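You operate a simulated robot arm through the tools that you are given. There is no shell and no other tool. Be economical: measure what you need, move in short steps, check, and stop when the job is done.

You are at the controls of a simulated robot arm. One attempt, no reset.

TASK
Oil the rusty green lock and unlock it with its own key.
Fine: can on the green circle, straw over the keyway, one puff; put it back before the key goes in; the plate names the key; leave it turned. Set down upright: spray can.

The check looks at the end state, three seconds after you hand in, the way a careful person would. Anything else that was tipped, shoved, dropped, spilled or broken makes it a failure.

THE ROBOT
A 7-joint arm with a two-finger parallel gripper, fixed in place. Base frame: the origin is at the foot of the arm, x ahead of it, y to its left, z up; the work surface is at about z = 0.74. Lengths are in m, angles in rad, forces in N, time in s.
With the tool pointing down near the work surface it reaches from about 0.2 to 0.68 m from the base axis. Its first joint turns from -1.152 to 1.152 rad. Payload 2.4 kg.
Tool frame: the origin (TCP) lies between the finger pads and is the grasp point; the fingertips stand 0.03 m ahead of it; z points along the fingers, y is the line along which they close. The gripper opens to 0.094 m. The fingers are 0.028 m wide and 0.01 m thick; the gripper's body (0.05 by 0.096 m) begins 0.055 m behind the TCP.
Orientation is that of the tool frame in the base frame, as a unit quaternion [x, y, z, w]. With the fingers straight down and closing along the base's y, the tool's x points along the base's -x, its y along +y and its z along -z.

THE INTERFACE
- The arm moves only by the tool nudge_tool. Its argument "targets" is a list of rows, each a list of 7 numbers: the shift along the tool's x, y, z in cm, then the turn, a rotation vector about the tool's x, y, z in rad, then the gripper command, from -1 (shut) to 1 (fully open), values between in proportion. In form: [[x, y, z, rx, ry, rz, hand], ...]. A call has 1 to 10 rows; each row is the pose to reach, as a shift and turn from the pose commanded when the call began, along the tool's axes at that moment. Rows are played at 5 a second. More than 0.05 m and 0.15 rad between two rows, or a gripper value outside its range, and nothing of the call is played. Where a pose cannot be reached the arm comes as near as it can. A force on the tool above 60 N (or 10 N above the force at the start of the call, whichever is more), or a blocked arm, ends the call early, and 0.2 s more pass. Each finger travels about 0.153 m/s and halts on what it meets, pressing with about 30 N; the grip force reading is that of the motor and also rises with nothing between the fingers. The clock runs only during rows and for 0.2 s after the last one: add rows that repeat a pose to give the fingers time. The reply holds the time, the measured pose of the TCP, the force on the tool along the base axes, the opening and the grip force, in the units named above and with some noise, with the torque about the TCP (base axes, N m) and any sound that the robot's microphone picked up, and new pictures: "pictures" is both (left out), scene, wrist or none.
- Cameras (640 x 400 px; columns grow to the right, rows downward): "scene" is fixed at [0.0384, 0.4875, 1.4696]; the picture's right is [-0.66, -0.75, 0.00], its down [-0.32, 0.28, -0.91] and it looks along [0.68, -0.60, -0.42] (base axes); focal length 317 px, centre (320, 200). "wrist" rides on the gripper at [0.076, 0.014, -0.103] in the tool frame; the picture's right is [-0.18, 0.98, 0.00], its down [-0.75, -0.14, -0.64] and it looks along [-0.63, -0.12, 0.77] (tool axes); focal length 243 px, centre (320, 200). There is no depth. A picture from a camera that has moved, and an enlarged one, comes with that camera's place and axes in the base frame and with its lens. The place of the scene camera against the robot may be out by one fixed shift of up to 0.025 m in any direction.
- close_up(camera, box): a new picture of the part [left, top, right, bottom] of that camera's present view, enlarged. The clock stands still meanwhile.
- sign_off(): hands the job in; it is judged then, once.

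Work in short steps. Places have to be worked out from the pictures, the camera data and where the tool is seen: move nearer, look again, correct. Check each grasp and each placing, and mend what went wrong. You have 120 turns and 200 pictures in all, those below and enlarged ones among them. Open the gripper and draw the arm clear of the work before you hand the job in, unless the task says otherwise; then end with one line.

The tools are called after "Request:" as name(argument=value, ...) on one line, values as JSON. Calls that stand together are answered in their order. nudge_tool: Moves the arm, as the interface text tells. Its arguments: {"type":"object","properties":{"targets":{"type":"array","items":{"type":"array","items":{"type":"number"}}},"pictures":{"type":"string","enum":["both","scene","wrist","none"]}},"required":["targets"]} The other tools are called the same way: close_up (camera, box) takes an enlarged picture of a part of a camera's view; sign_off () hands the job in.

At the start:

```text
t: 0.0
tcp_pos: [0.4026, -0.0681, 1.2885]
ee_rot: [-0.001, 1.0, 0.0, 0.0]
force: [0.2, 0.0, 0.0]
moment: [0.0, -0.04, 0.05]
opening: 0.0938
gripper_force: 0.0
```

scene: 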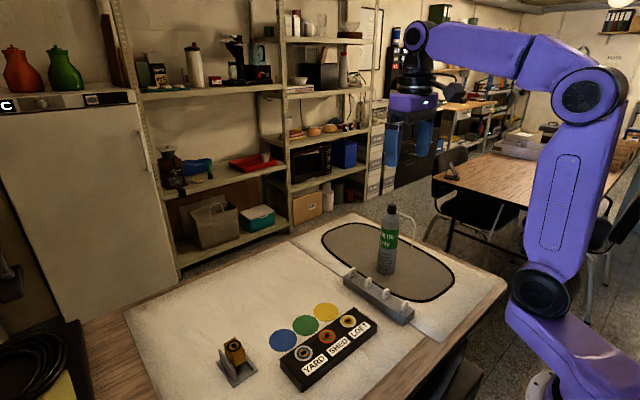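
wrist: 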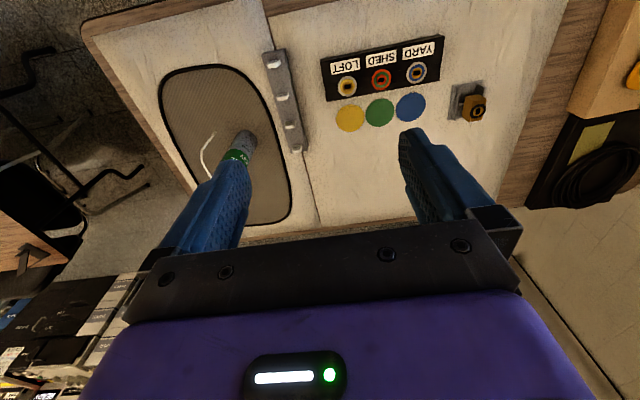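

I'll start by enlarging the key areas of the scene: the locks and plates, the can, and the lone lock.

Request:
close_up(camera="scene", box=[200, 290, 400, 400])

Request:
close_up(camera="scene", box=[310, 190, 470, 330])

Request:
close_up(camera="wrist", box=[240, 20, 500, 180])

```text
3.20 times, centred on (300, 345) of scene
camera zoom: at [0.0384, 0.4875, 1.4696], right [-0.66, -0.75, 0.0], down [-0.32, 0.28, -0.91], along [0.68, -0.6, -0.42], focal length 1014 px, centre (384, -264)
```

zoom: 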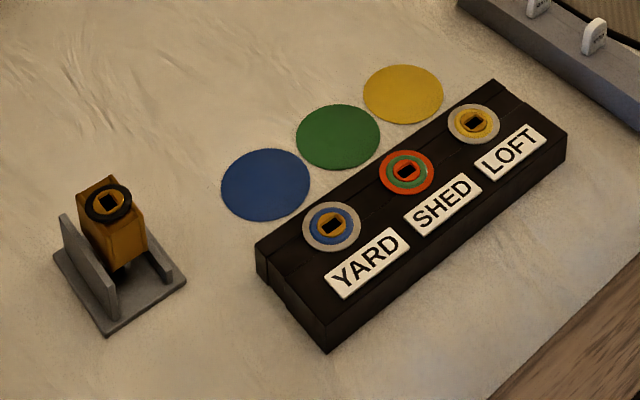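

```text
2.86 times, centred on (390, 260) of scene
camera zoom: at [0.0384, 0.4875, 1.4696], right [-0.66, -0.75, 0.0], down [-0.32, 0.28, -0.91], along [0.68, -0.6, -0.42], focal length 905 px, centre (120, 29)
```

zoom: 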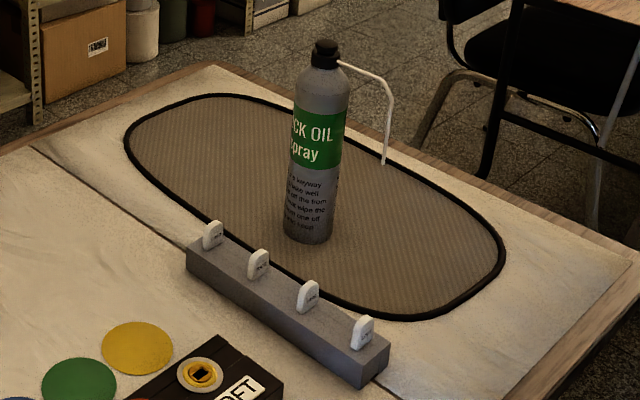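

```text
2.46 times, centred on (370, 100) of wrist
camera zoom: at [0.3262, -0.0529, 1.3912], right [0.18, 0.98, 0.0], down [0.75, -0.14, 0.64], along [0.63, -0.12, -0.77], focal length 597 px, centre (197, 446)
```

zoom: 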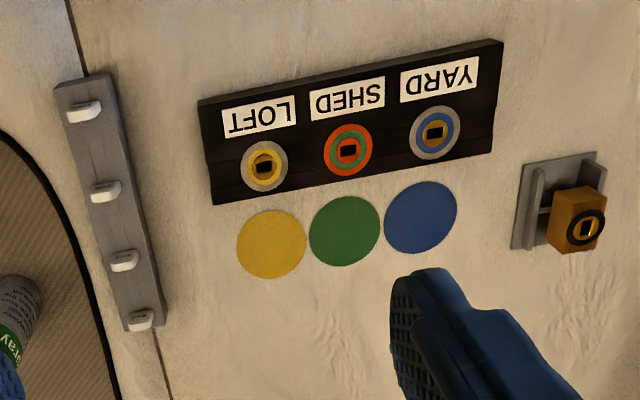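

The green-coloured lock with the rusty red ring is SHED. I'll enlarge the keys and the can further.

Request:
close_up(camera="scene", box=[340, 262, 420, 326])

Request:
close_up(camera="wrist", box=[160, 40, 320, 200])

Request:
close_up(camera="scene", box=[280, 310, 370, 366])

```text
6.25 times, centred on (380, 294) of scene
camera zoom: at [0.0384, 0.4875, 1.4696], right [-0.66, -0.75, 0.0], down [-0.32, 0.28, -0.91], along [0.68, -0.6, -0.42], focal length 1980 px, centre (-55, -388)
```

zoom: 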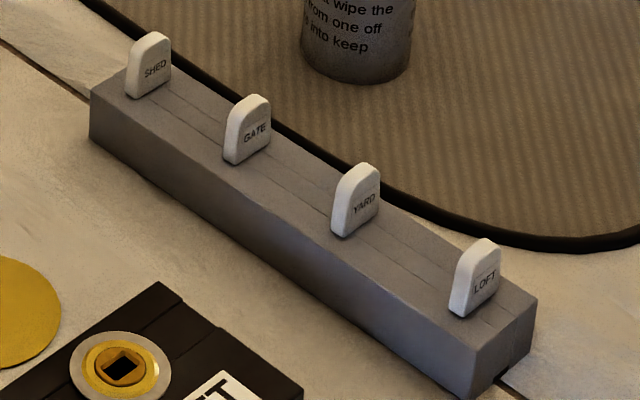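

```text
2.50 times, centred on (240, 120) of wrist
camera zoom: at [0.3262, -0.0529, 1.3912], right [0.18, 0.98, 0.0], down [0.75, -0.14, 0.64], along [0.63, -0.12, -0.77], focal length 606 px, centre (520, 400)
```

zoom: 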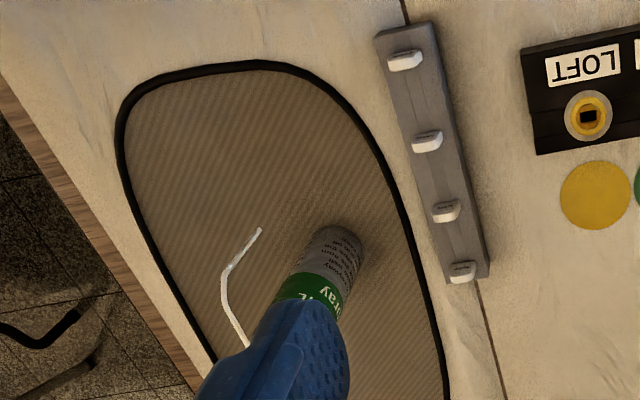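

```text
7.11 times, centred on (325, 338) of scene
camera zoom: at [0.0384, 0.4875, 1.4696], right [-0.66, -0.75, 0.0], down [-0.32, 0.28, -0.91], along [0.68, -0.6, -0.42], focal length 2253 px, centre (284, -781)
```

zoom: 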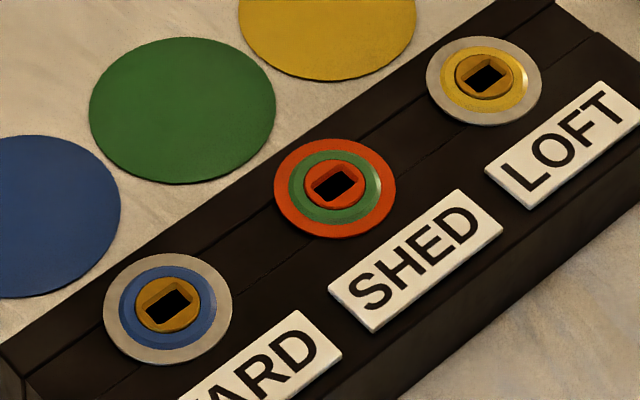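

SHED is the far key (x≈0.62, y≈-0.17). I'll move closer to the can for a better view of it and its straw.

Request:
nudge_tool(targets=[[-0.8, -3.9, 2.3, 0, 0, 0, 1], [-1.6, -7.8, 4.6, 0, 0, 0, 1], [-2.4, -11.7, 7, 0, 0, 0, 1], [-3.2, -15.6, 9.3, 0, 0, 0, 1], [-4, -19.4, 11.6, 0, 0, 0, 1], [-4.7, -23.2, 14, 0, 0, 0, 1], [-4.7, -23.2, 14, 0, 0, 0, 1]])

```text
t: 1.6
tcp_pos: [0.451, -0.3, 1.1459]
ee_rot: [0.0, 1.0, 0.0, -0.001]
force: [0.5, -0.4, 0.4]
moment: [0.0, 0.03, -0.01]
opening: 0.0939
gripper_force: 0.1
camera wrist: at [0.3735, -0.2848, 1.2494], right [0.18, 0.98, 0.0], down [0.75, -0.14, 0.64], along [0.63, -0.12, -0.77], focal length 243 px, centre (320, 200)
```

scene: 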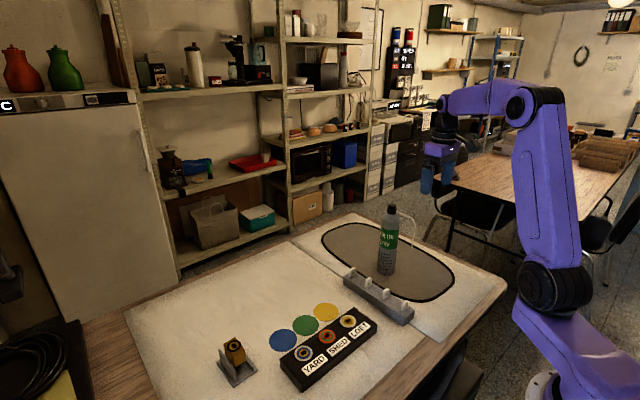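
wrist: 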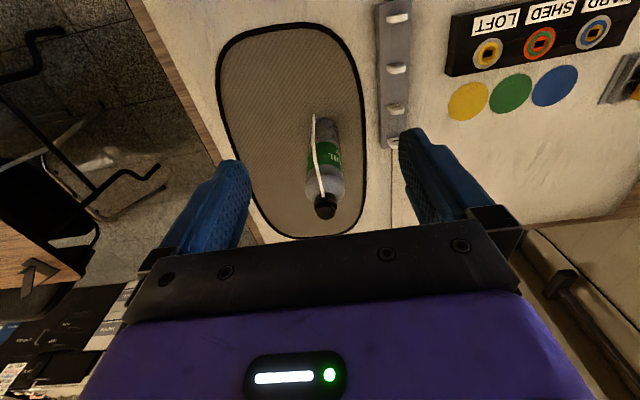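

Request:
close_up(camera="wrist", box=[260, 90, 400, 230])

Request:
close_up(camera="wrist", box=[370, 0, 640, 150])

Request:
close_up(camera="scene", box=[360, 195, 440, 285])

```text
2.86 times, centred on (330, 160) of wrist
camera zoom: at [0.3735, -0.2848, 1.2494], right [0.18, 0.98, 0.0], down [0.75, -0.14, 0.64], along [0.63, -0.12, -0.77], focal length 693 px, centre (291, 314)
```

zoom: 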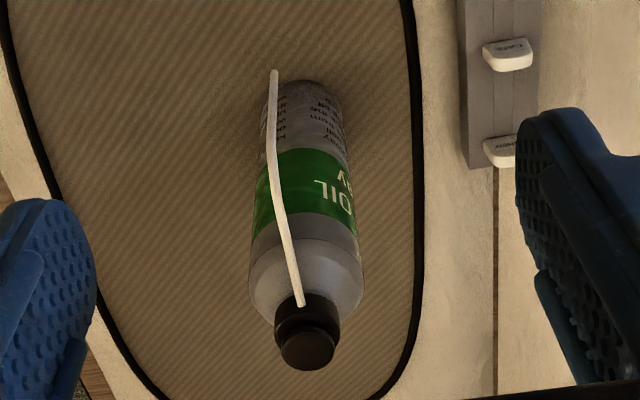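

```text
2.37 times, centred on (505, 75) of wrist
camera zoom: at [0.3735, -0.2848, 1.2494], right [0.18, 0.98, 0.0], down [0.75, -0.14, 0.64], along [0.63, -0.12, -0.77], focal length 575 px, centre (-118, 496)
```

zoom: 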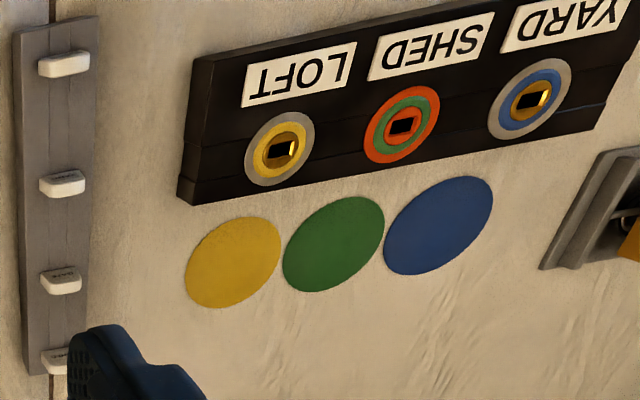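

```text
4.44 times, centred on (400, 240) of scene
camera zoom: at [0.0384, 0.4875, 1.4696], right [-0.66, -0.75, 0.0], down [-0.32, 0.28, -0.91], along [0.68, -0.6, -0.42], focal length 1408 px, centre (-36, 22)
```

zoom: 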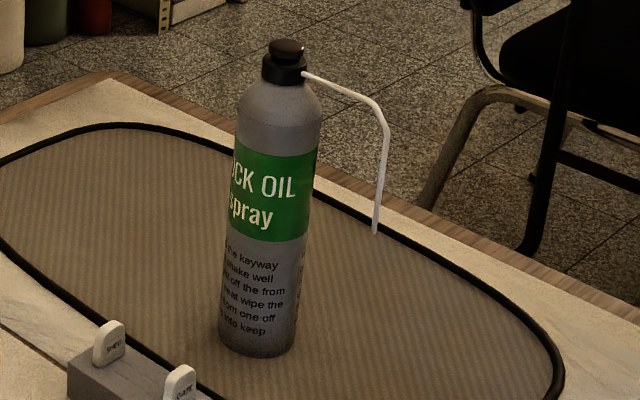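

I triangulate the can at about (0.586, -0.316) with its top at z≈1.014. The straw points towards -x with its tip at x≈0.49, z≈0.91. The lock is at about (0.497, 0.059, 0.776) and the green circle at (0.588, 0.059). I'll hover above the can to refine these.

Request:
nudge_tool(targets=[[-4.5, -0.5, 1.5, 0, 0, 0, 1], [-9, -1, 3.5, 0, 0, 0, 1], [-13.5, -1.6, 5, 0, 0, 0, 1], [-13.5, -1.6, 7.5, 0, 0, 0, 1], [-13.5, -1.6, 7.5, 0, 0, 0, 1]])

```text
t: 2.8
tcp_pos: [0.5851, -0.3151, 1.0729]
ee_rot: [0.0, 1.0, -0.001, 0.0]
force: [0.4, -0.6, -0.2]
moment: [-0.03, 0.0, -0.01]
opening: 0.0939
gripper_force: 0.1
camera wrist: at [0.5082, -0.2996, 1.176], right [0.18, 0.98, 0.0], down [0.75, -0.14, 0.64], along [0.63, -0.12, -0.77], focal length 243 px, centre (320, 200)
```

scene: 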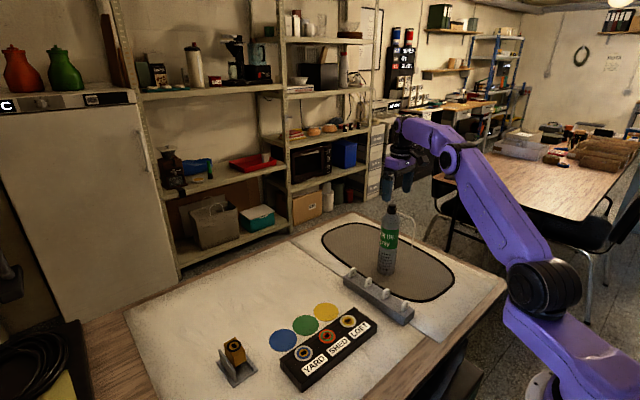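
wrist: 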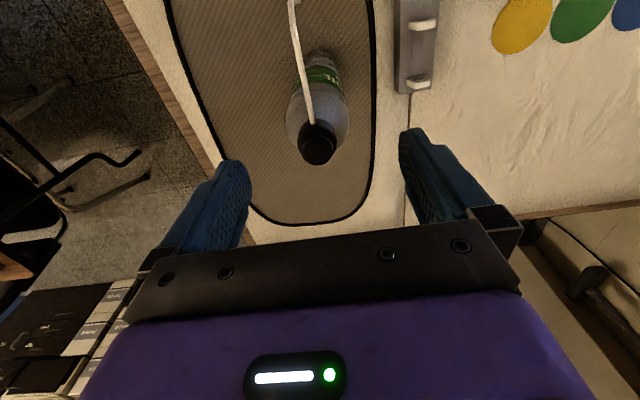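

Request:
close_up(camera="wrist", box=[240, 0, 400, 200])

Request:
close_up(camera="scene", box=[350, 130, 450, 280])

```text
2.00 times, centred on (320, 100) of wrist
camera zoom: at [0.5082, -0.2996, 1.176], right [0.18, 0.98, 0.0], down [0.75, -0.14, 0.64], along [0.63, -0.12, -0.77], focal length 485 px, centre (320, 400)
```

zoom: 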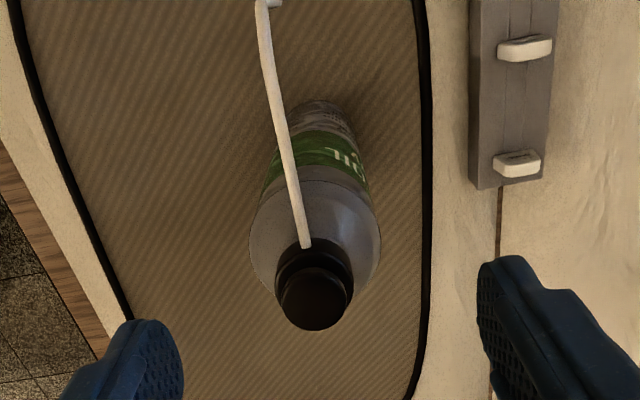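

```text
2.67 times, centred on (400, 205) of scene
camera zoom: at [0.0384, 0.4875, 1.4696], right [-0.66, -0.75, 0.0], down [-0.32, 0.28, -0.91], along [0.68, -0.6, -0.42], focal length 845 px, centre (107, 187)
```

zoom: 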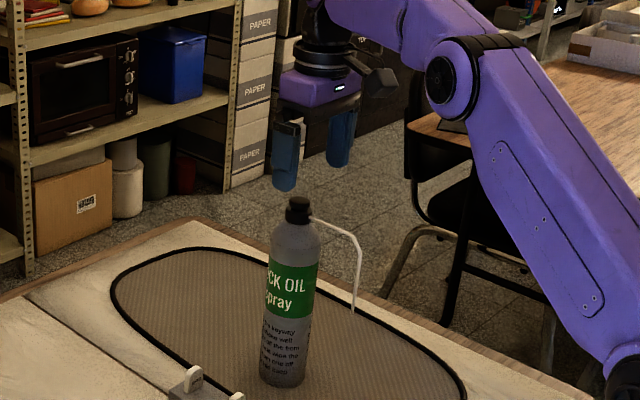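

Refined estimate: can axis at about (0.596, -0.318), diameter about 0.06, button top between 1.003 and 1.014. I'll shift slightly and descend part way to check straddle and centring.

Request:
nudge_tool(targets=[[-1.0, -0.3, 0, 0, 0, 0, 1], [-1.0, -0.3, 2.5, 0, 0, 0, 1], [-1.0, -0.3, 5, 0, 0, 0, 1], [-1.0, -0.3, 7.3, 0, 0, 0, 1], [-1.0, -0.3, 7.3, 0, 0, 0, 1]])

```text
t: 4.0
tcp_pos: [0.5955, -0.3198, 0.999]
ee_rot: [0.0, 1.0, 0.0, 0.0]
force: [0.0, 0.3, 0.2]
moment: [0.0, 0.01, 0.01]
opening: 0.094
gripper_force: 0.1
camera wrist: at [0.5182, -0.3045, 1.1025], right [0.18, 0.98, 0.0], down [0.75, -0.14, 0.64], along [0.63, -0.12, -0.77], focal length 243 px, centre (320, 200)
```

scene: 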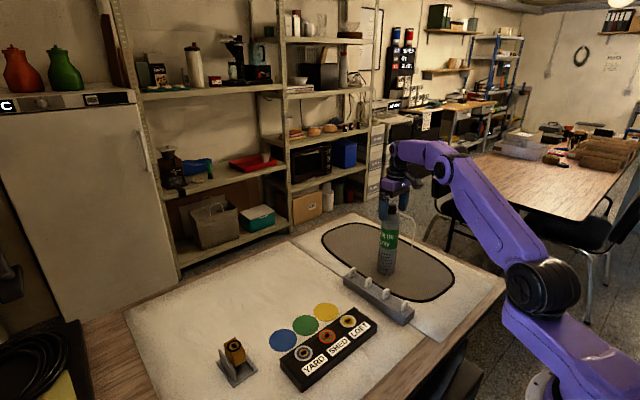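
wrist: 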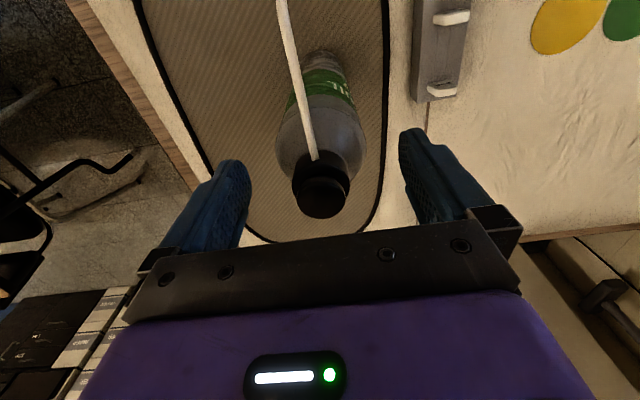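

Request:
close_up(camera="scene", box=[365, 170, 425, 240])

Request:
close_up(camera="wrist", box=[190, 90, 450, 250])

```text
5.71 times, centred on (395, 205) of scene
camera zoom: at [0.0384, 0.4875, 1.4696], right [-0.66, -0.75, 0.0], down [-0.32, 0.28, -0.91], along [0.68, -0.6, -0.42], focal length 1810 px, centre (-109, 171)
```

zoom: 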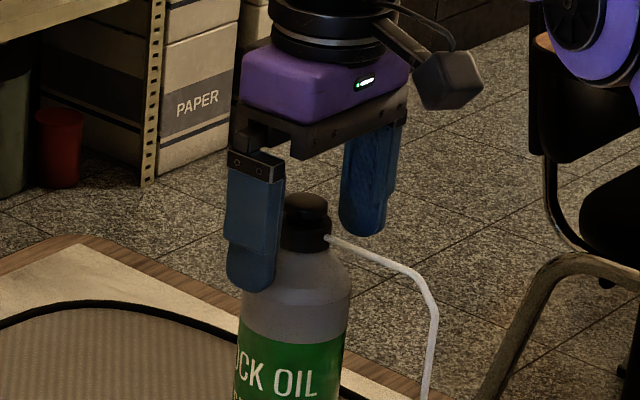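

```text
2.46 times, centred on (320, 170) of wrist
camera zoom: at [0.5182, -0.3045, 1.1025], right [0.18, 0.98, 0.0], down [0.75, -0.14, 0.64], along [0.63, -0.12, -0.77], focal length 597 px, centre (320, 274)
```

zoom: 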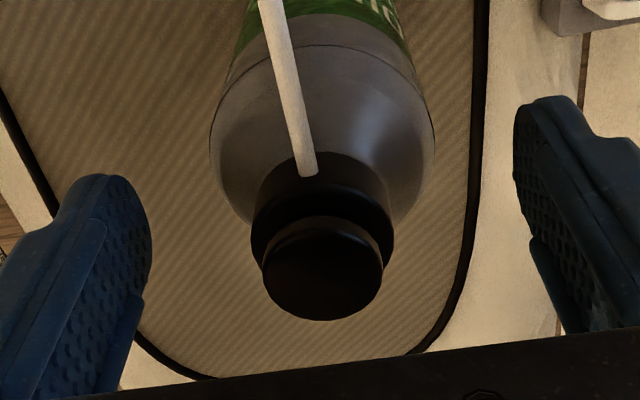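

Fingers straddle symmetrically and the button top is at about 1.007. I'll descend to TCP z≈0.96, which keeps the palm about 8 mm clear of the button, and check before closing.

Request:
nudge_tool(targets=[[-0.3, 0, 1.3, 0, 0, 0, 1], [-0.3, 0, 2.6, 0, 0, 0, 1], [-0.3, 0, 3.8, 0, 0, 0, 1], [-0.3, 0, 3.8, 0, 0, 0, 1]])

Request:
close_up(camera="scene", box=[365, 170, 425, 240])

```text
t: 5.0
tcp_pos: [0.5976, -0.3188, 0.9614]
ee_rot: [0.0, 1.0, 0.0, 0.0]
force: [-0.8, -0.7, 0.2]
moment: [0.0, -0.01, 0.0]
opening: 0.0939
gripper_force: 0.0
camera wrist: at [0.5207, -0.3047, 1.0642], right [0.18, 0.98, 0.0], down [0.75, -0.14, 0.64], along [0.63, -0.12, -0.77], focal length 243 px, centre (320, 200)
```

scene: 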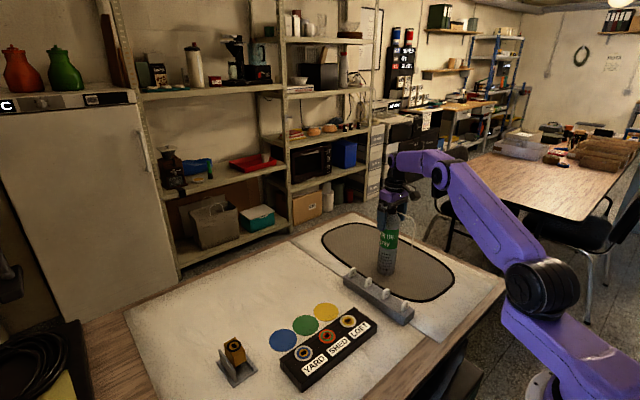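
wrist: 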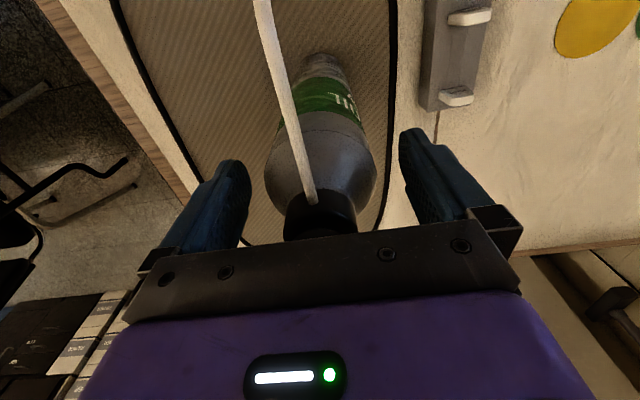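

```text
5.71 times, centred on (395, 205) of scene
camera zoom: at [0.0384, 0.4875, 1.4696], right [-0.66, -0.75, 0.0], down [-0.32, 0.28, -0.91], along [0.68, -0.6, -0.42], focal length 1810 px, centre (-109, 171)
```

zoom: 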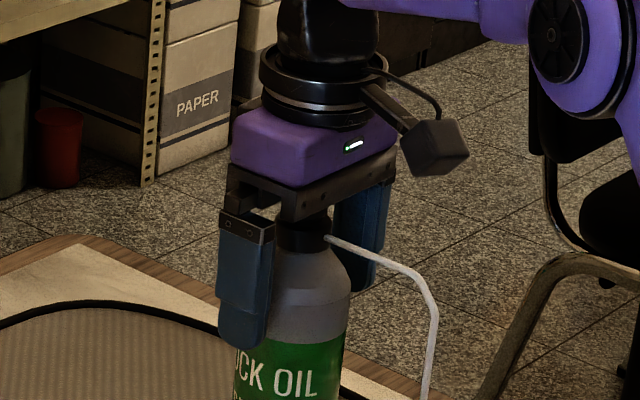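

Contact zone looks good. I'll close gradually on the can.

Request:
nudge_tool(targets=[[0, 0, 0, 0, 0, 0, 0.6], [0, 0, 0, 0, 0, 0, 0.4], [0, 0, 0, 0, 0, 0, 0.25], [0, 0, 0, 0, 0, 0, 0], [0, 0, 0, 0, 0, 0, -1], [0, 0, 0, 0, 0, 0, -1]])

Request:
close_up(camera="scene", box=[355, 170, 435, 290])

```text
t: 6.4
tcp_pos: [0.5981, -0.3211, 0.9608]
ee_rot: [0.0, 1.0, 0.001, 0.0]
force: [0.1, 0.2, 0.8]
moment: [0.05, -0.03, 0.01]
opening: 0.0611
gripper_force: 29.9
camera wrist: at [0.5206, -0.3048, 1.0643], right [0.18, 0.98, 0.0], down [0.75, -0.14, 0.64], along [0.63, -0.12, -0.77], focal length 243 px, centre (320, 200)
```

scene: 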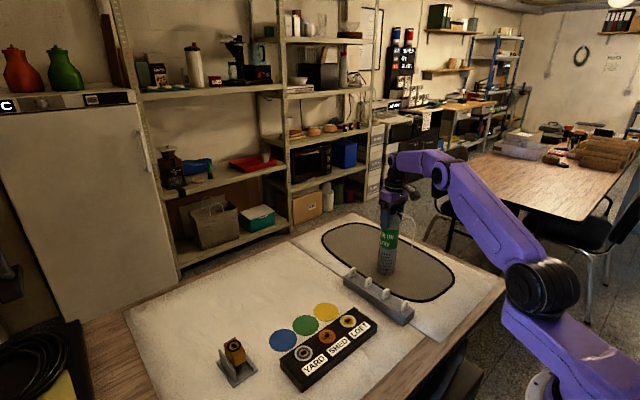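
wrist: 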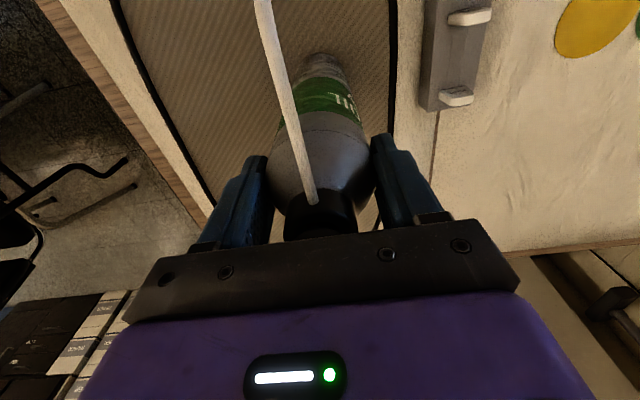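

```text
3.33 times, centred on (395, 230) of scene
camera zoom: at [0.0384, 0.4875, 1.4696], right [-0.66, -0.75, 0.0], down [-0.32, 0.28, -0.91], along [0.68, -0.6, -0.42], focal length 1056 px, centre (70, 100)
```

zoom: 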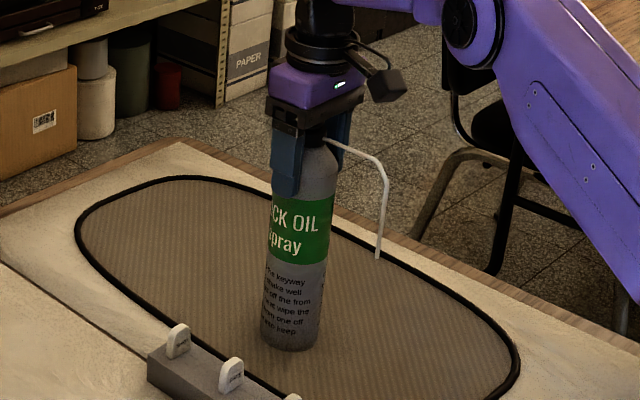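

Gripped with an opening of 0.061. I'll lift 10 cm.

Request:
nudge_tool(targets=[[0, 0, -0.5, 0, 0, 0, -1], [0, 0, -2, 0, 0, 0, -1], [0, 0, -5, 0, 0, 0, -1], [0, 0, -8, 0, 0, 0, -1], [0, 0, -11, 0, 0, 0, -1], [0, 0, -11, 0, 0, 0, -1]])

Request:
close_up(camera="scene", box=[345, 130, 445, 280])

```text
t: 7.8
tcp_pos: [0.5954, -0.3189, 1.0719]
ee_rot: [0.0, 1.0, 0.0, 0.0]
force: [-0.1, 0.5, -3.0]
moment: [-0.01, 0.0, 0.0]
opening: 0.0613
gripper_force: 29.8
camera wrist: at [0.5182, -0.3036, 1.1755], right [0.18, 0.98, 0.0], down [0.75, -0.14, 0.64], along [0.63, -0.12, -0.77], focal length 243 px, centre (320, 200)
```

scene: 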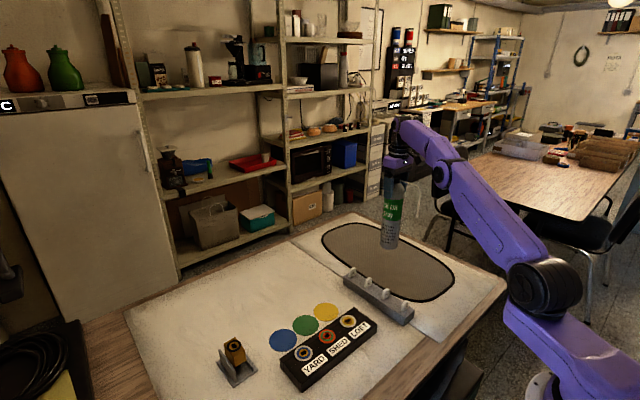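
wrist: 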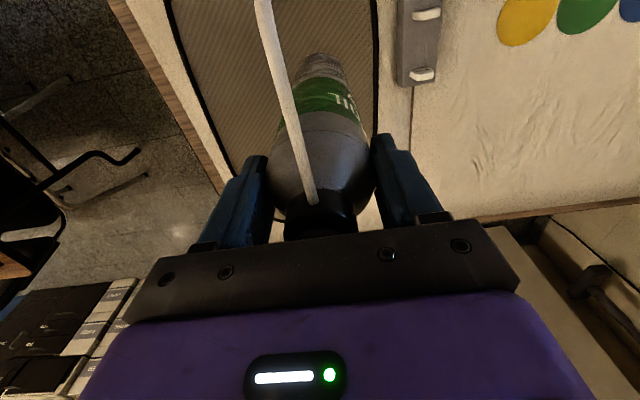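

```text
2.67 times, centred on (395, 205) of scene
camera zoom: at [0.0384, 0.4875, 1.4696], right [-0.66, -0.75, 0.0], down [-0.32, 0.28, -0.91], along [0.68, -0.6, -0.42], focal length 845 px, centre (120, 187)
```

zoom: 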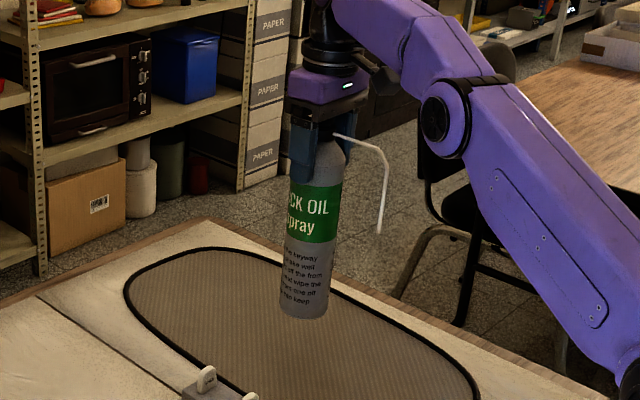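

The can is held securely at about 3 N. Straw tip offset is about (-0.094, 0) from the can axis, so a can at (0.591, 0.059) puts the tip over the lock. I'll carry it across in y at this height.

Request:
nudge_tool(targets=[[0, 3, 0, 0, 0, 0, -1], [0.1, 7, 0, 0, 0, 0, -1], [0.2, 11.5, 0, 0, 0, 0, -1], [0.3, 16, 0, 0, 0, 0, -1], [0.4, 20.5, 0, 0, 0, 0, -1], [0.4, 25, 0, 0, 0, 0, -1], [0.4, 29.5, 0, 0, 0, 0, -1], [0.4, 34, 0, 0, 0, 0, -1], [0.4, 37.8, 0, 0, 0, 0, -1], [0.4, 37.8, 0, 0, 0, 0, -1]])

Request:
close_up(camera="scene", box=[240, 190, 400, 390])

```text
t: 10.0
tcp_pos: [0.5958, 0.0607, 1.0732]
ee_rot: [0.0, 1.0, 0.001, 0.001]
force: [0.3, 0.3, -4.1]
moment: [0.05, 0.03, 0.01]
opening: 0.0612
gripper_force: 30.3
camera wrist: at [0.5198, 0.0751, 1.1764], right [0.18, 0.98, 0.0], down [0.75, -0.14, 0.64], along [0.63, -0.12, -0.77], focal length 243 px, centre (320, 200)
```

scene: 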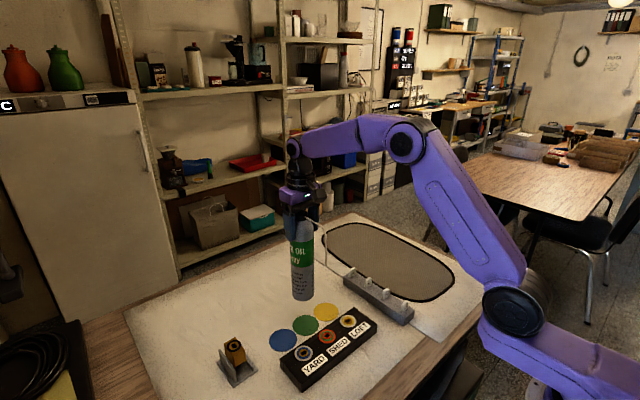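
wrist: 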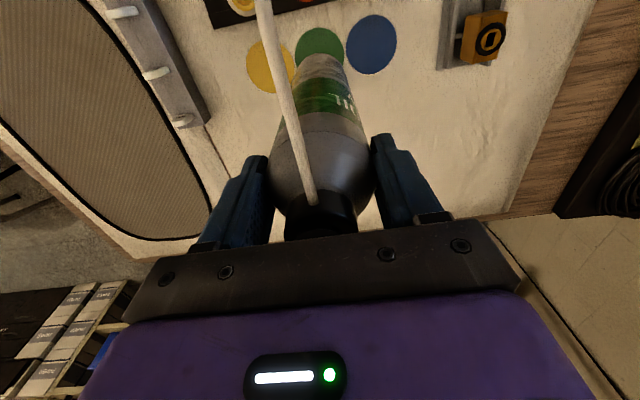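

```text
2.00 times, centred on (320, 290) of scene
camera zoom: at [0.0384, 0.4875, 1.4696], right [-0.66, -0.75, 0.0], down [-0.32, 0.28, -0.91], along [0.68, -0.6, -0.42], focal length 634 px, centre (320, 20)
```

zoom: 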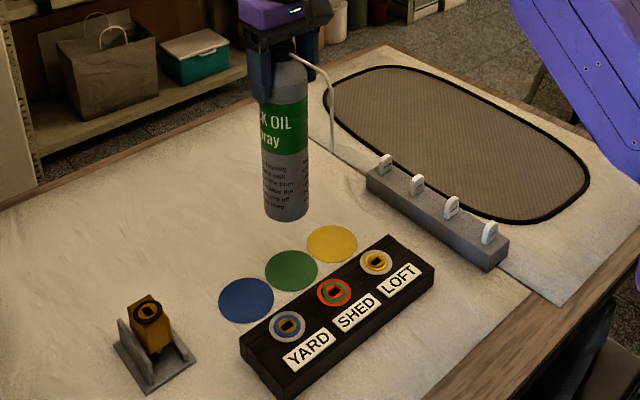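

The can is above the green circle, which I measure at about (0.589, 0.060). I'll lower to about 1.5 cm above the table and check.

Request:
nudge_tool(targets=[[0.1, 0, 3, 0, 0, 0, -1], [0.3, 0, 6, 0, 0, 0, -1], [0.3, 0, 9, 0, 0, 0, -1], [0.3, 0, 9.6, 0, 0, 0, -1], [0.3, 0, 9.6, 0, 0, 0, -1]])

Request:
close_up(camera="scene", box=[250, 220, 390, 380])

Request:
close_up(camera="wrist", box=[200, 0, 440, 240])

```text
t: 11.2
tcp_pos: [0.5918, 0.0591, 0.9762]
ee_rot: [-0.001, 1.0, 0.0, 0.0]
force: [0.2, -0.4, -3.1]
moment: [-0.02, 0.02, -0.02]
opening: 0.0611
gripper_force: 30.2
camera wrist: at [0.5156, 0.0743, 1.0793], right [0.18, 0.98, 0.0], down [0.75, -0.14, 0.64], along [0.63, -0.12, -0.77], focal length 243 px, centre (320, 200)
```

scene: 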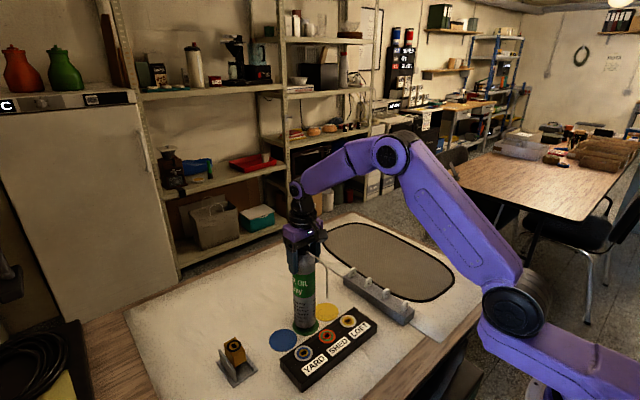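
wrist: 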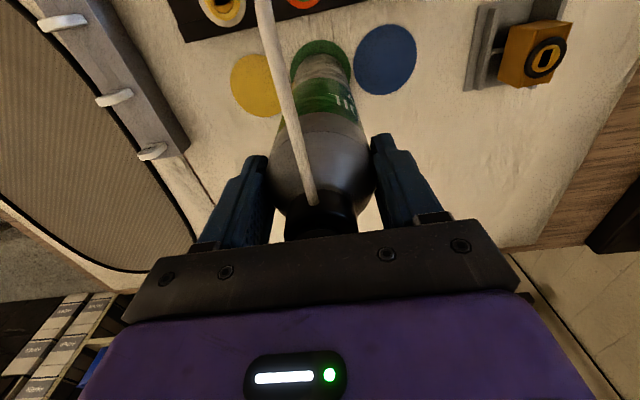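

```text
2.50 times, centred on (320, 300) of scene
camera zoom: at [0.0384, 0.4875, 1.4696], right [-0.66, -0.75, 0.0], down [-0.32, 0.28, -0.91], along [0.68, -0.6, -0.42], focal length 792 px, centre (320, -50)
```

zoom: 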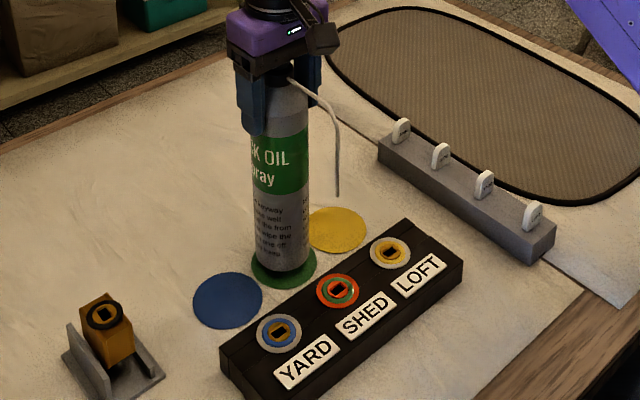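

```text
1.67 times, centred on (320, 120) of wrist
camera zoom: at [0.5156, 0.0743, 1.0793], right [0.18, 0.98, 0.0], down [0.75, -0.14, 0.64], along [0.63, -0.12, -0.77], focal length 404 px, centre (320, 333)
```

zoom: 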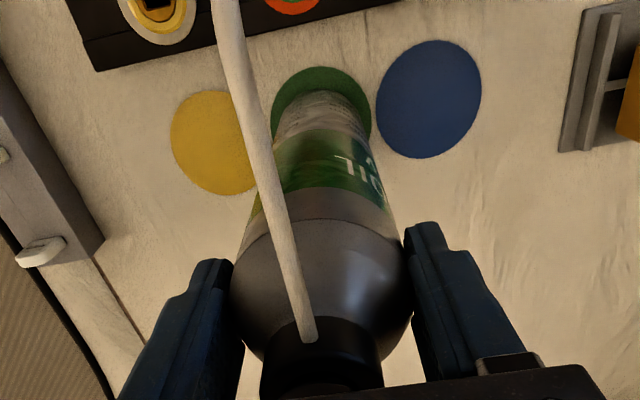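

Column and row checks put the straw tip over the SHED lock within a few mm. I'll lower to table height and watch the force.

Request:
nudge_tool(targets=[[0, 0.15, 0.8, 0, 0, 0, -1], [0, 0.15, 1.3, 0, 0, 0, -1], [0, 0.15, 1.5, 0, 0, 0, -1], [0, 0.15, 1.5, 0, 0, 0, -1]], pictures="none")

```text
t: 12.2
tcp_pos: [0.5921, 0.0609, 0.9616]
ee_rot: [-0.001, 1.0, 0.0, 0.0]
force: [-2.9, 0.2, 3.0]
moment: [-0.04, 0.37, 0.01]
opening: 0.0614
gripper_force: 30.5
```

Contact made: the force went from -3 to +3 N. I'll open the fingers and check that the can stands straight.

Request:
nudge_tool(targets=[[0, 0.15, 1.5, 0, 0, 0, 0.35], [0, 0.15, 1.5, 0, 0, 0, 0.5], [0, 0.15, 1.5, 0, 0, 0, 1], [0, 0.15, 1.5, 0, 0, 0, 1]])

Request:
close_up(camera="scene", box=[250, 220, 390, 380])

```text
t: 13.2
tcp_pos: [0.59, 0.0627, 0.9459]
ee_rot: [0.0, 1.0, 0.001, 0.0]
force: [0.4, -0.9, 4.1]
moment: [0.08, 0.02, 0.04]
opening: 0.094
gripper_force: 0.1
heard: click
camera wrist: at [0.5142, 0.0765, 1.0494], right [0.18, 0.98, 0.0], down [0.75, -0.14, 0.64], along [0.63, -0.12, -0.77], focal length 243 px, centre (320, 200)
```

scene: 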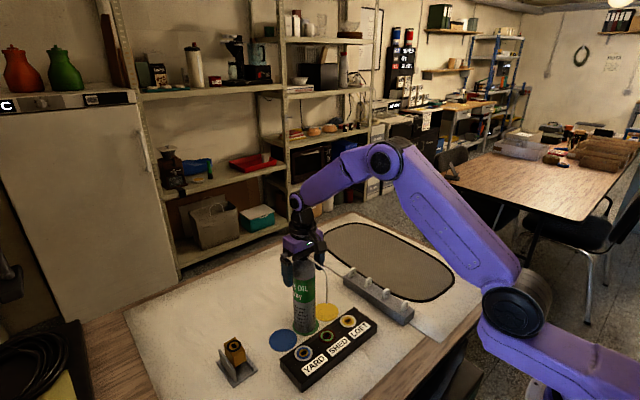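
wrist: 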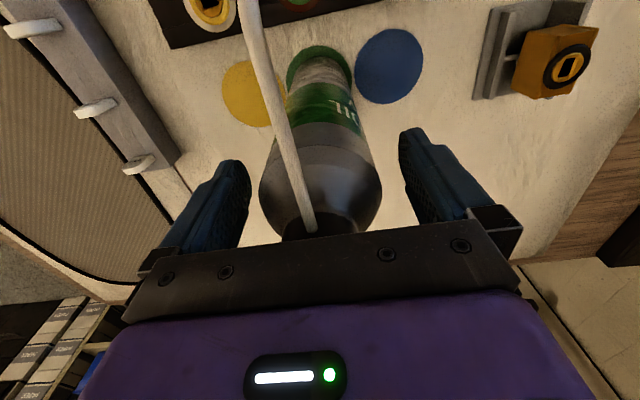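

```text
2.50 times, centred on (320, 300) of scene
camera zoom: at [0.0383, 0.4875, 1.4696], right [-0.66, -0.75, 0.0], down [-0.32, 0.28, -0.91], along [0.68, -0.6, -0.42], focal length 792 px, centre (320, -50)
```

zoom: 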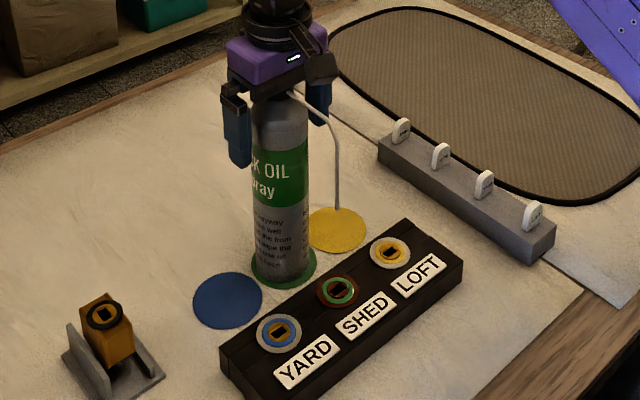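

My mistake: rows are relative to the new pose, so the tool went another 1.5 cm down and the palm pressed the button. The can was in place, one "click" was heard, and the lock's rust ring turned dark, so it looks oiled by that single puff. I'll rise straight back up and verify.

Request:
nudge_tool(targets=[[0, 0, -0.5, 0, 0, 0, 1], [0, 0, -1.5, 0, 0, 0, 1], [0, 0, -1.5, 0, 0, 0, 1]])

Request:
close_up(camera="scene", box=[270, 290, 370, 380])

Request:
close_up(camera="scene", box=[260, 220, 360, 350])

```text
t: 14.0
tcp_pos: [0.5893, 0.0613, 0.9612]
ee_rot: [0.0, 1.0, 0.0, 0.0]
force: [-0.7, 0.1, 0.0]
moment: [-0.02, 0.02, -0.01]
opening: 0.0938
gripper_force: 0.1
camera wrist: at [0.5139, 0.0769, 1.0642], right [0.18, 0.98, 0.0], down [0.75, -0.14, 0.64], along [0.63, -0.12, -0.77], focal length 243 px, centre (320, 200)
```

scene: 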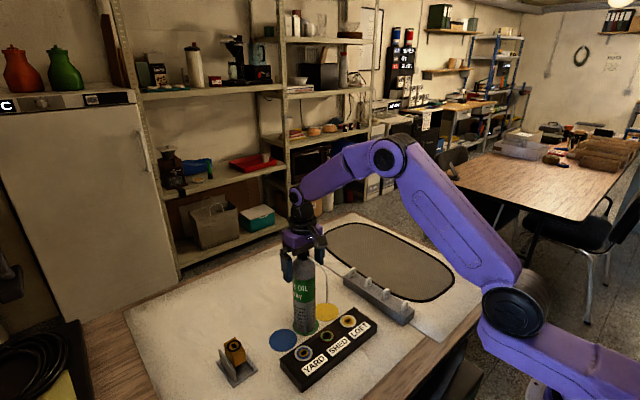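
wrist: 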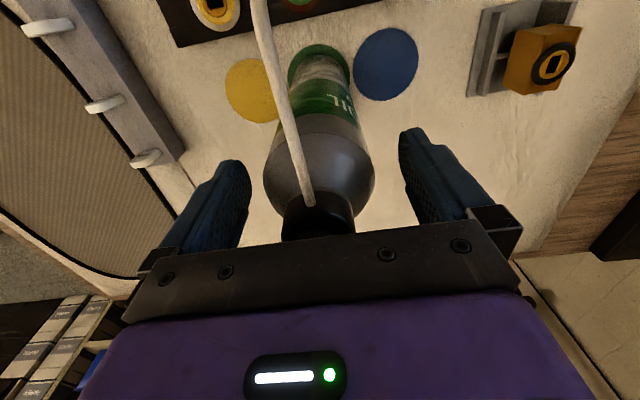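

```text
4.44 times, centred on (320, 335) of scene
camera zoom: at [0.0384, 0.4875, 1.4696], right [-0.66, -0.75, 0.0], down [-0.32, 0.28, -0.91], along [0.68, -0.6, -0.42], focal length 1408 px, centre (320, -400)
```

zoom: 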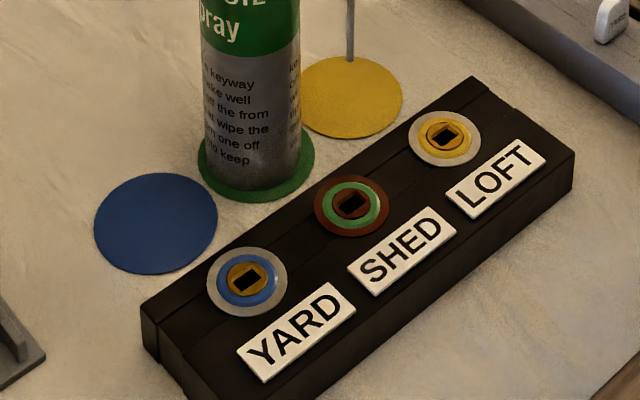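

```text
3.08 times, centred on (310, 285) of scene
camera zoom: at [0.0384, 0.4875, 1.4696], right [-0.66, -0.75, 0.0], down [-0.32, 0.28, -0.91], along [0.68, -0.6, -0.42], focal length 975 px, centre (351, -62)
```

zoom: 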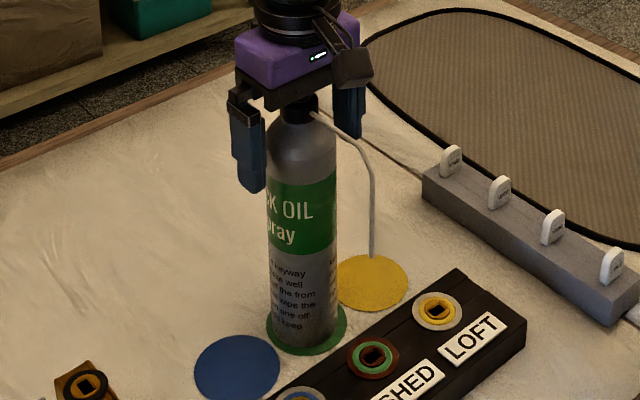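

The ring went from rust-orange to dark brown with one click, so the puff landed on the SHED lock. I'll regrip the can.

Request:
nudge_tool(targets=[[0, -0.1, 0, 0, 0, 0, 0.6], [0, -0.1, 0, 0, 0, 0, 0.4], [0, -0.1, 0, 0, 0, 0, 0.2], [0, -0.1, 0, 0, 0, 0, -1], [0, -0.1, 0, 0, 0, 0, -1], [0, -0.1, 0, 0, 0, 0, -1]], pictures="none")

```text
t: 15.4
tcp_pos: [0.591, 0.0594, 0.9614]
ee_rot: [0.0, 1.0, 0.0, 0.001]
force: [0.0, -0.6, -1.0]
moment: [-0.05, 0.03, -0.01]
opening: 0.061
gripper_force: 30.1
```

Gripped. I'll lift first.

Request:
nudge_tool(targets=[[0, 0, -0.5, 0, 0, 0, -1], [0, 0, -2, 0, 0, 0, -1], [0, 0, -5, 0, 0, 0, -1], [0, 0, -8, 0, 0, 0, -1], [0, 0, -11, 0, 0, 0, -1], [0, 0, -11, 0, 0, 0, -1]], pictures="scene")

Request:
nudge_tool(targets=[[0, -3, 0, 0, 0, 0, -1], [0, -7, 0, 0, 0, 0, -1], [-0.1, -11.5, 0, 0, 0, 0, -1], [-0.3, -16, 0, 0, 0, 0, -1], [-0.4, -20.5, 0, 0, 0, 0, -1], [-0.5, -25, 0, 0, 0, 0, -1], [-0.6, -29.5, 0, 0, 0, 0, -1], [-0.6, -34, 0, 0, 0, 0, -1], [-0.6, -38.0, 0, 0, 0, 0, -1], [-0.6, -38.0, 0, 0, 0, 0, -1]])

```text
t: 16.8
tcp_pos: [0.592, 0.06, 1.0718]
ee_rot: [-0.001, 1.0, -0.001, 0.0]
force: [0.3, -0.6, -3.4]
moment: [-0.03, -0.02, -0.02]
opening: 0.0613
gripper_force: 30.5
```

scene: 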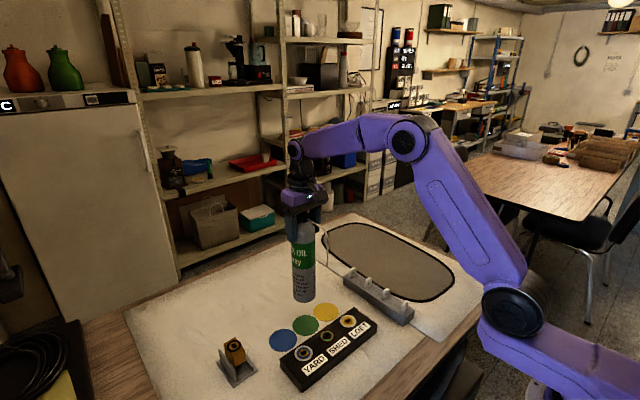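

```text
t: 19.0
tcp_pos: [0.597, -0.3201, 1.069]
ee_rot: [0.001, 1.0, 0.0, 0.0]
force: [-0.6, -0.2, -3.3]
moment: [-0.01, 0.02, 0.0]
opening: 0.0612
gripper_force: 29.9
camera wrist: at [0.5191, -0.3049, 1.1721], right [0.18, 0.98, 0.0], down [0.75, -0.14, 0.64], along [0.63, -0.12, -0.77], focal length 243 px, centre (320, 200)
```

scene: 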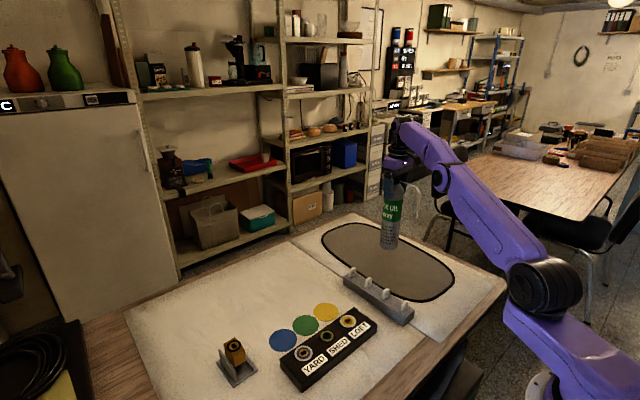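
wrist: 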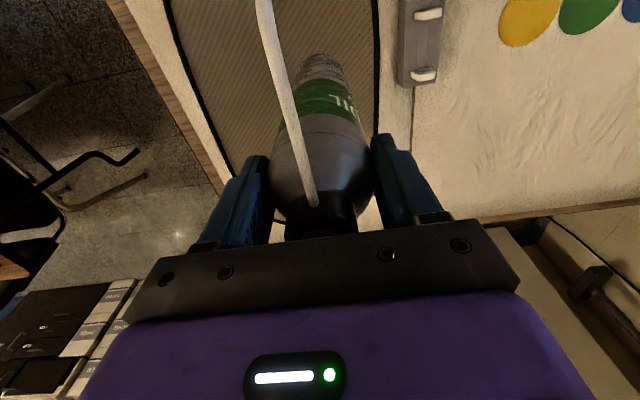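

Back over the mat at the original spot. I'll lower to the pick-up height.

Request:
nudge_tool(targets=[[0, 0, 4, 0, 0, 0, -1], [0, 0, 8, 0, 0, 0, -1], [0, 0, 10, 0, 0, 0, -1], [0, 0, 10.7, 0, 0, 0, -1], [0, 0, 11.0, 0, 0, 0, -1], [0, 0, 11.0, 0, 0, 0, -1]], pictures="none")

```text
t: 20.4
tcp_pos: [0.5985, -0.3203, 0.9623]
ee_rot: [0.001, 1.0, 0.0, 0.0]
force: [-2.8, 0.3, 3.5]
moment: [0.3, 0.24, 0.06]
opening: 0.0612
gripper_force: 30.0
```

The can is on the mat, with the upward force at +3.5 N. I'll open without moving, then rise.

Request:
nudge_tool(targets=[[0, 0, 0, 0, 0, 0, 0.35], [0, 0, 0, 0, 0, 0, 0.5], [0, 0, 0, 0, 0, 0, 1], [0, 0, 0, 0, 0, 0, 1]], pictures="none")

Request:
nudge_tool(targets=[[0, 0, -1, 0, 0, 0, 1], [0, 0, -4, 0, 0, 0, 1], [0, 0, -8, 0, 0, 0, 1], [0, 0, -11, 0, 0, 0, 1], [0, 0, -11, 0, 0, 0, 1]])

Request:
close_up(camera="scene", box=[345, 180, 445, 330])

```text
t: 21.4
tcp_pos: [0.5989, -0.3186, 0.9615]
ee_rot: [0.0, 1.0, 0.0, -0.001]
force: [0.1, -0.4, 1.0]
moment: [-0.02, -0.03, 0.01]
opening: 0.0941
gripper_force: 0.1
```

```text
t: 22.6
tcp_pos: [0.5958, -0.3196, 1.0727]
ee_rot: [0.0, 1.0, 0.001, 0.001]
force: [-0.5, -0.2, 0.2]
moment: [0.01, 0.01, 0.03]
opening: 0.0939
gripper_force: 0.1
camera wrist: at [0.5191, -0.3039, 1.1742], right [0.18, 0.98, 0.0], down [0.75, -0.14, 0.64], along [0.63, -0.12, -0.77], focal length 243 px, centre (320, 200)
```

scene: 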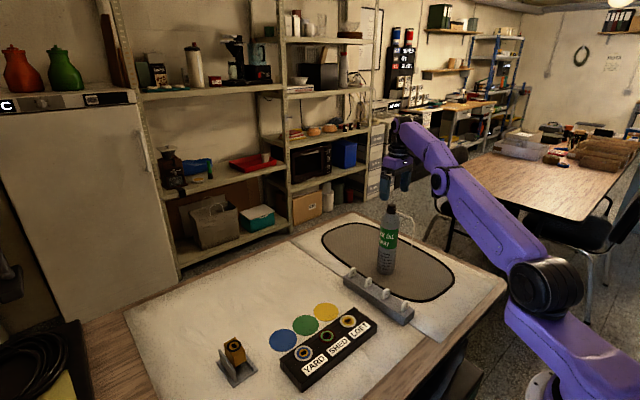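
wrist: 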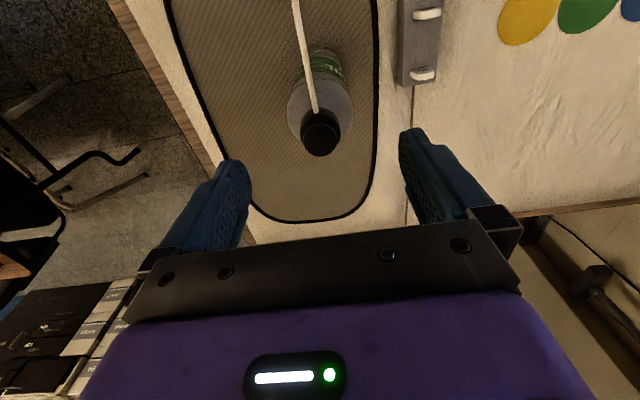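

```text
2.67 times, centred on (395, 255) of scene
camera zoom: at [0.0384, 0.4875, 1.4696], right [-0.66, -0.75, 0.0], down [-0.32, 0.28, -0.91], along [0.68, -0.6, -0.42], focal length 845 px, centre (120, 53)
```

zoom: 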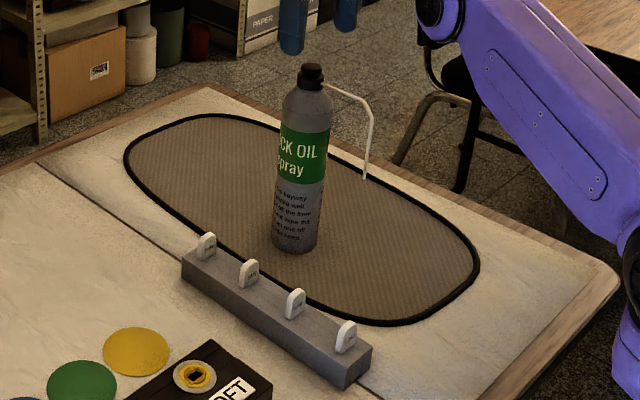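

The can is upright back on the mat. Next I'll move to view the SHED key, which I judge to be near (0.625, -0.175).

Request:
nudge_tool(targets=[[1.5, 4, 0, 0, 0, 0, 1], [3, 8, 0, 0, 0, 0, 1], [4.7, 12, 0, 0, 0, 0, 1], [4.7, 13, 4, 0, 0, 0, 1], [4.7, 13, 8, 0, 0, 0, 1], [4.7, 13, 9, 0, 0, 0, 1], [4.7, 13, 9, 0, 0, 0, 1]], pictures="wrist")

Request:
close_up(camera="wrist", box=[280, 60, 400, 200])

```text
t: 24.4
tcp_pos: [0.6473, -0.202, 1.1003]
ee_rot: [0.0, 0.981, -0.028, 0.194]
force: [-0.4, 0.4, -0.3]
moment: [-0.02, -0.04, -0.03]
opening: 0.0941
gripper_force: 0.0
out of reach, approached as far as the arm can: row 2, 3, 4, 5, 6
stopped in row 7: the arm was blocked; the commanded pose is now the measured one
camera wrist: at [0.5366, -0.1828, 1.1658], right [0.18, 0.98, 0.02], down [0.45, -0.1, 0.89], along [0.87, -0.15, -0.46], focal length 243 px, centre (320, 200)
```

wrist: 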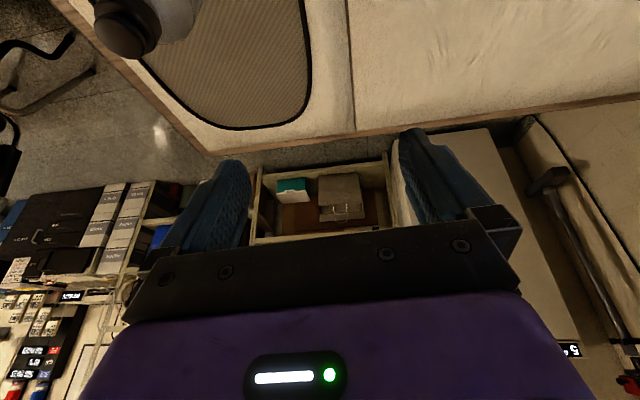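

```text
2.86 times, centred on (340, 130) of wrist
camera zoom: at [0.5366, -0.1828, 1.1658], right [0.18, 0.98, 0.02], down [0.45, -0.1, 0.89], along [0.87, -0.15, -0.46], focal length 693 px, centre (263, 400)
```

zoom: 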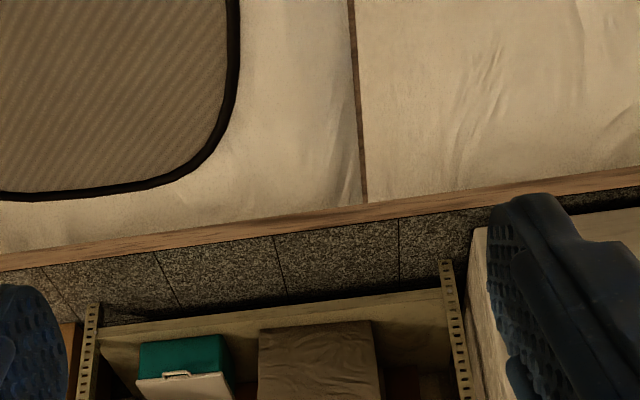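

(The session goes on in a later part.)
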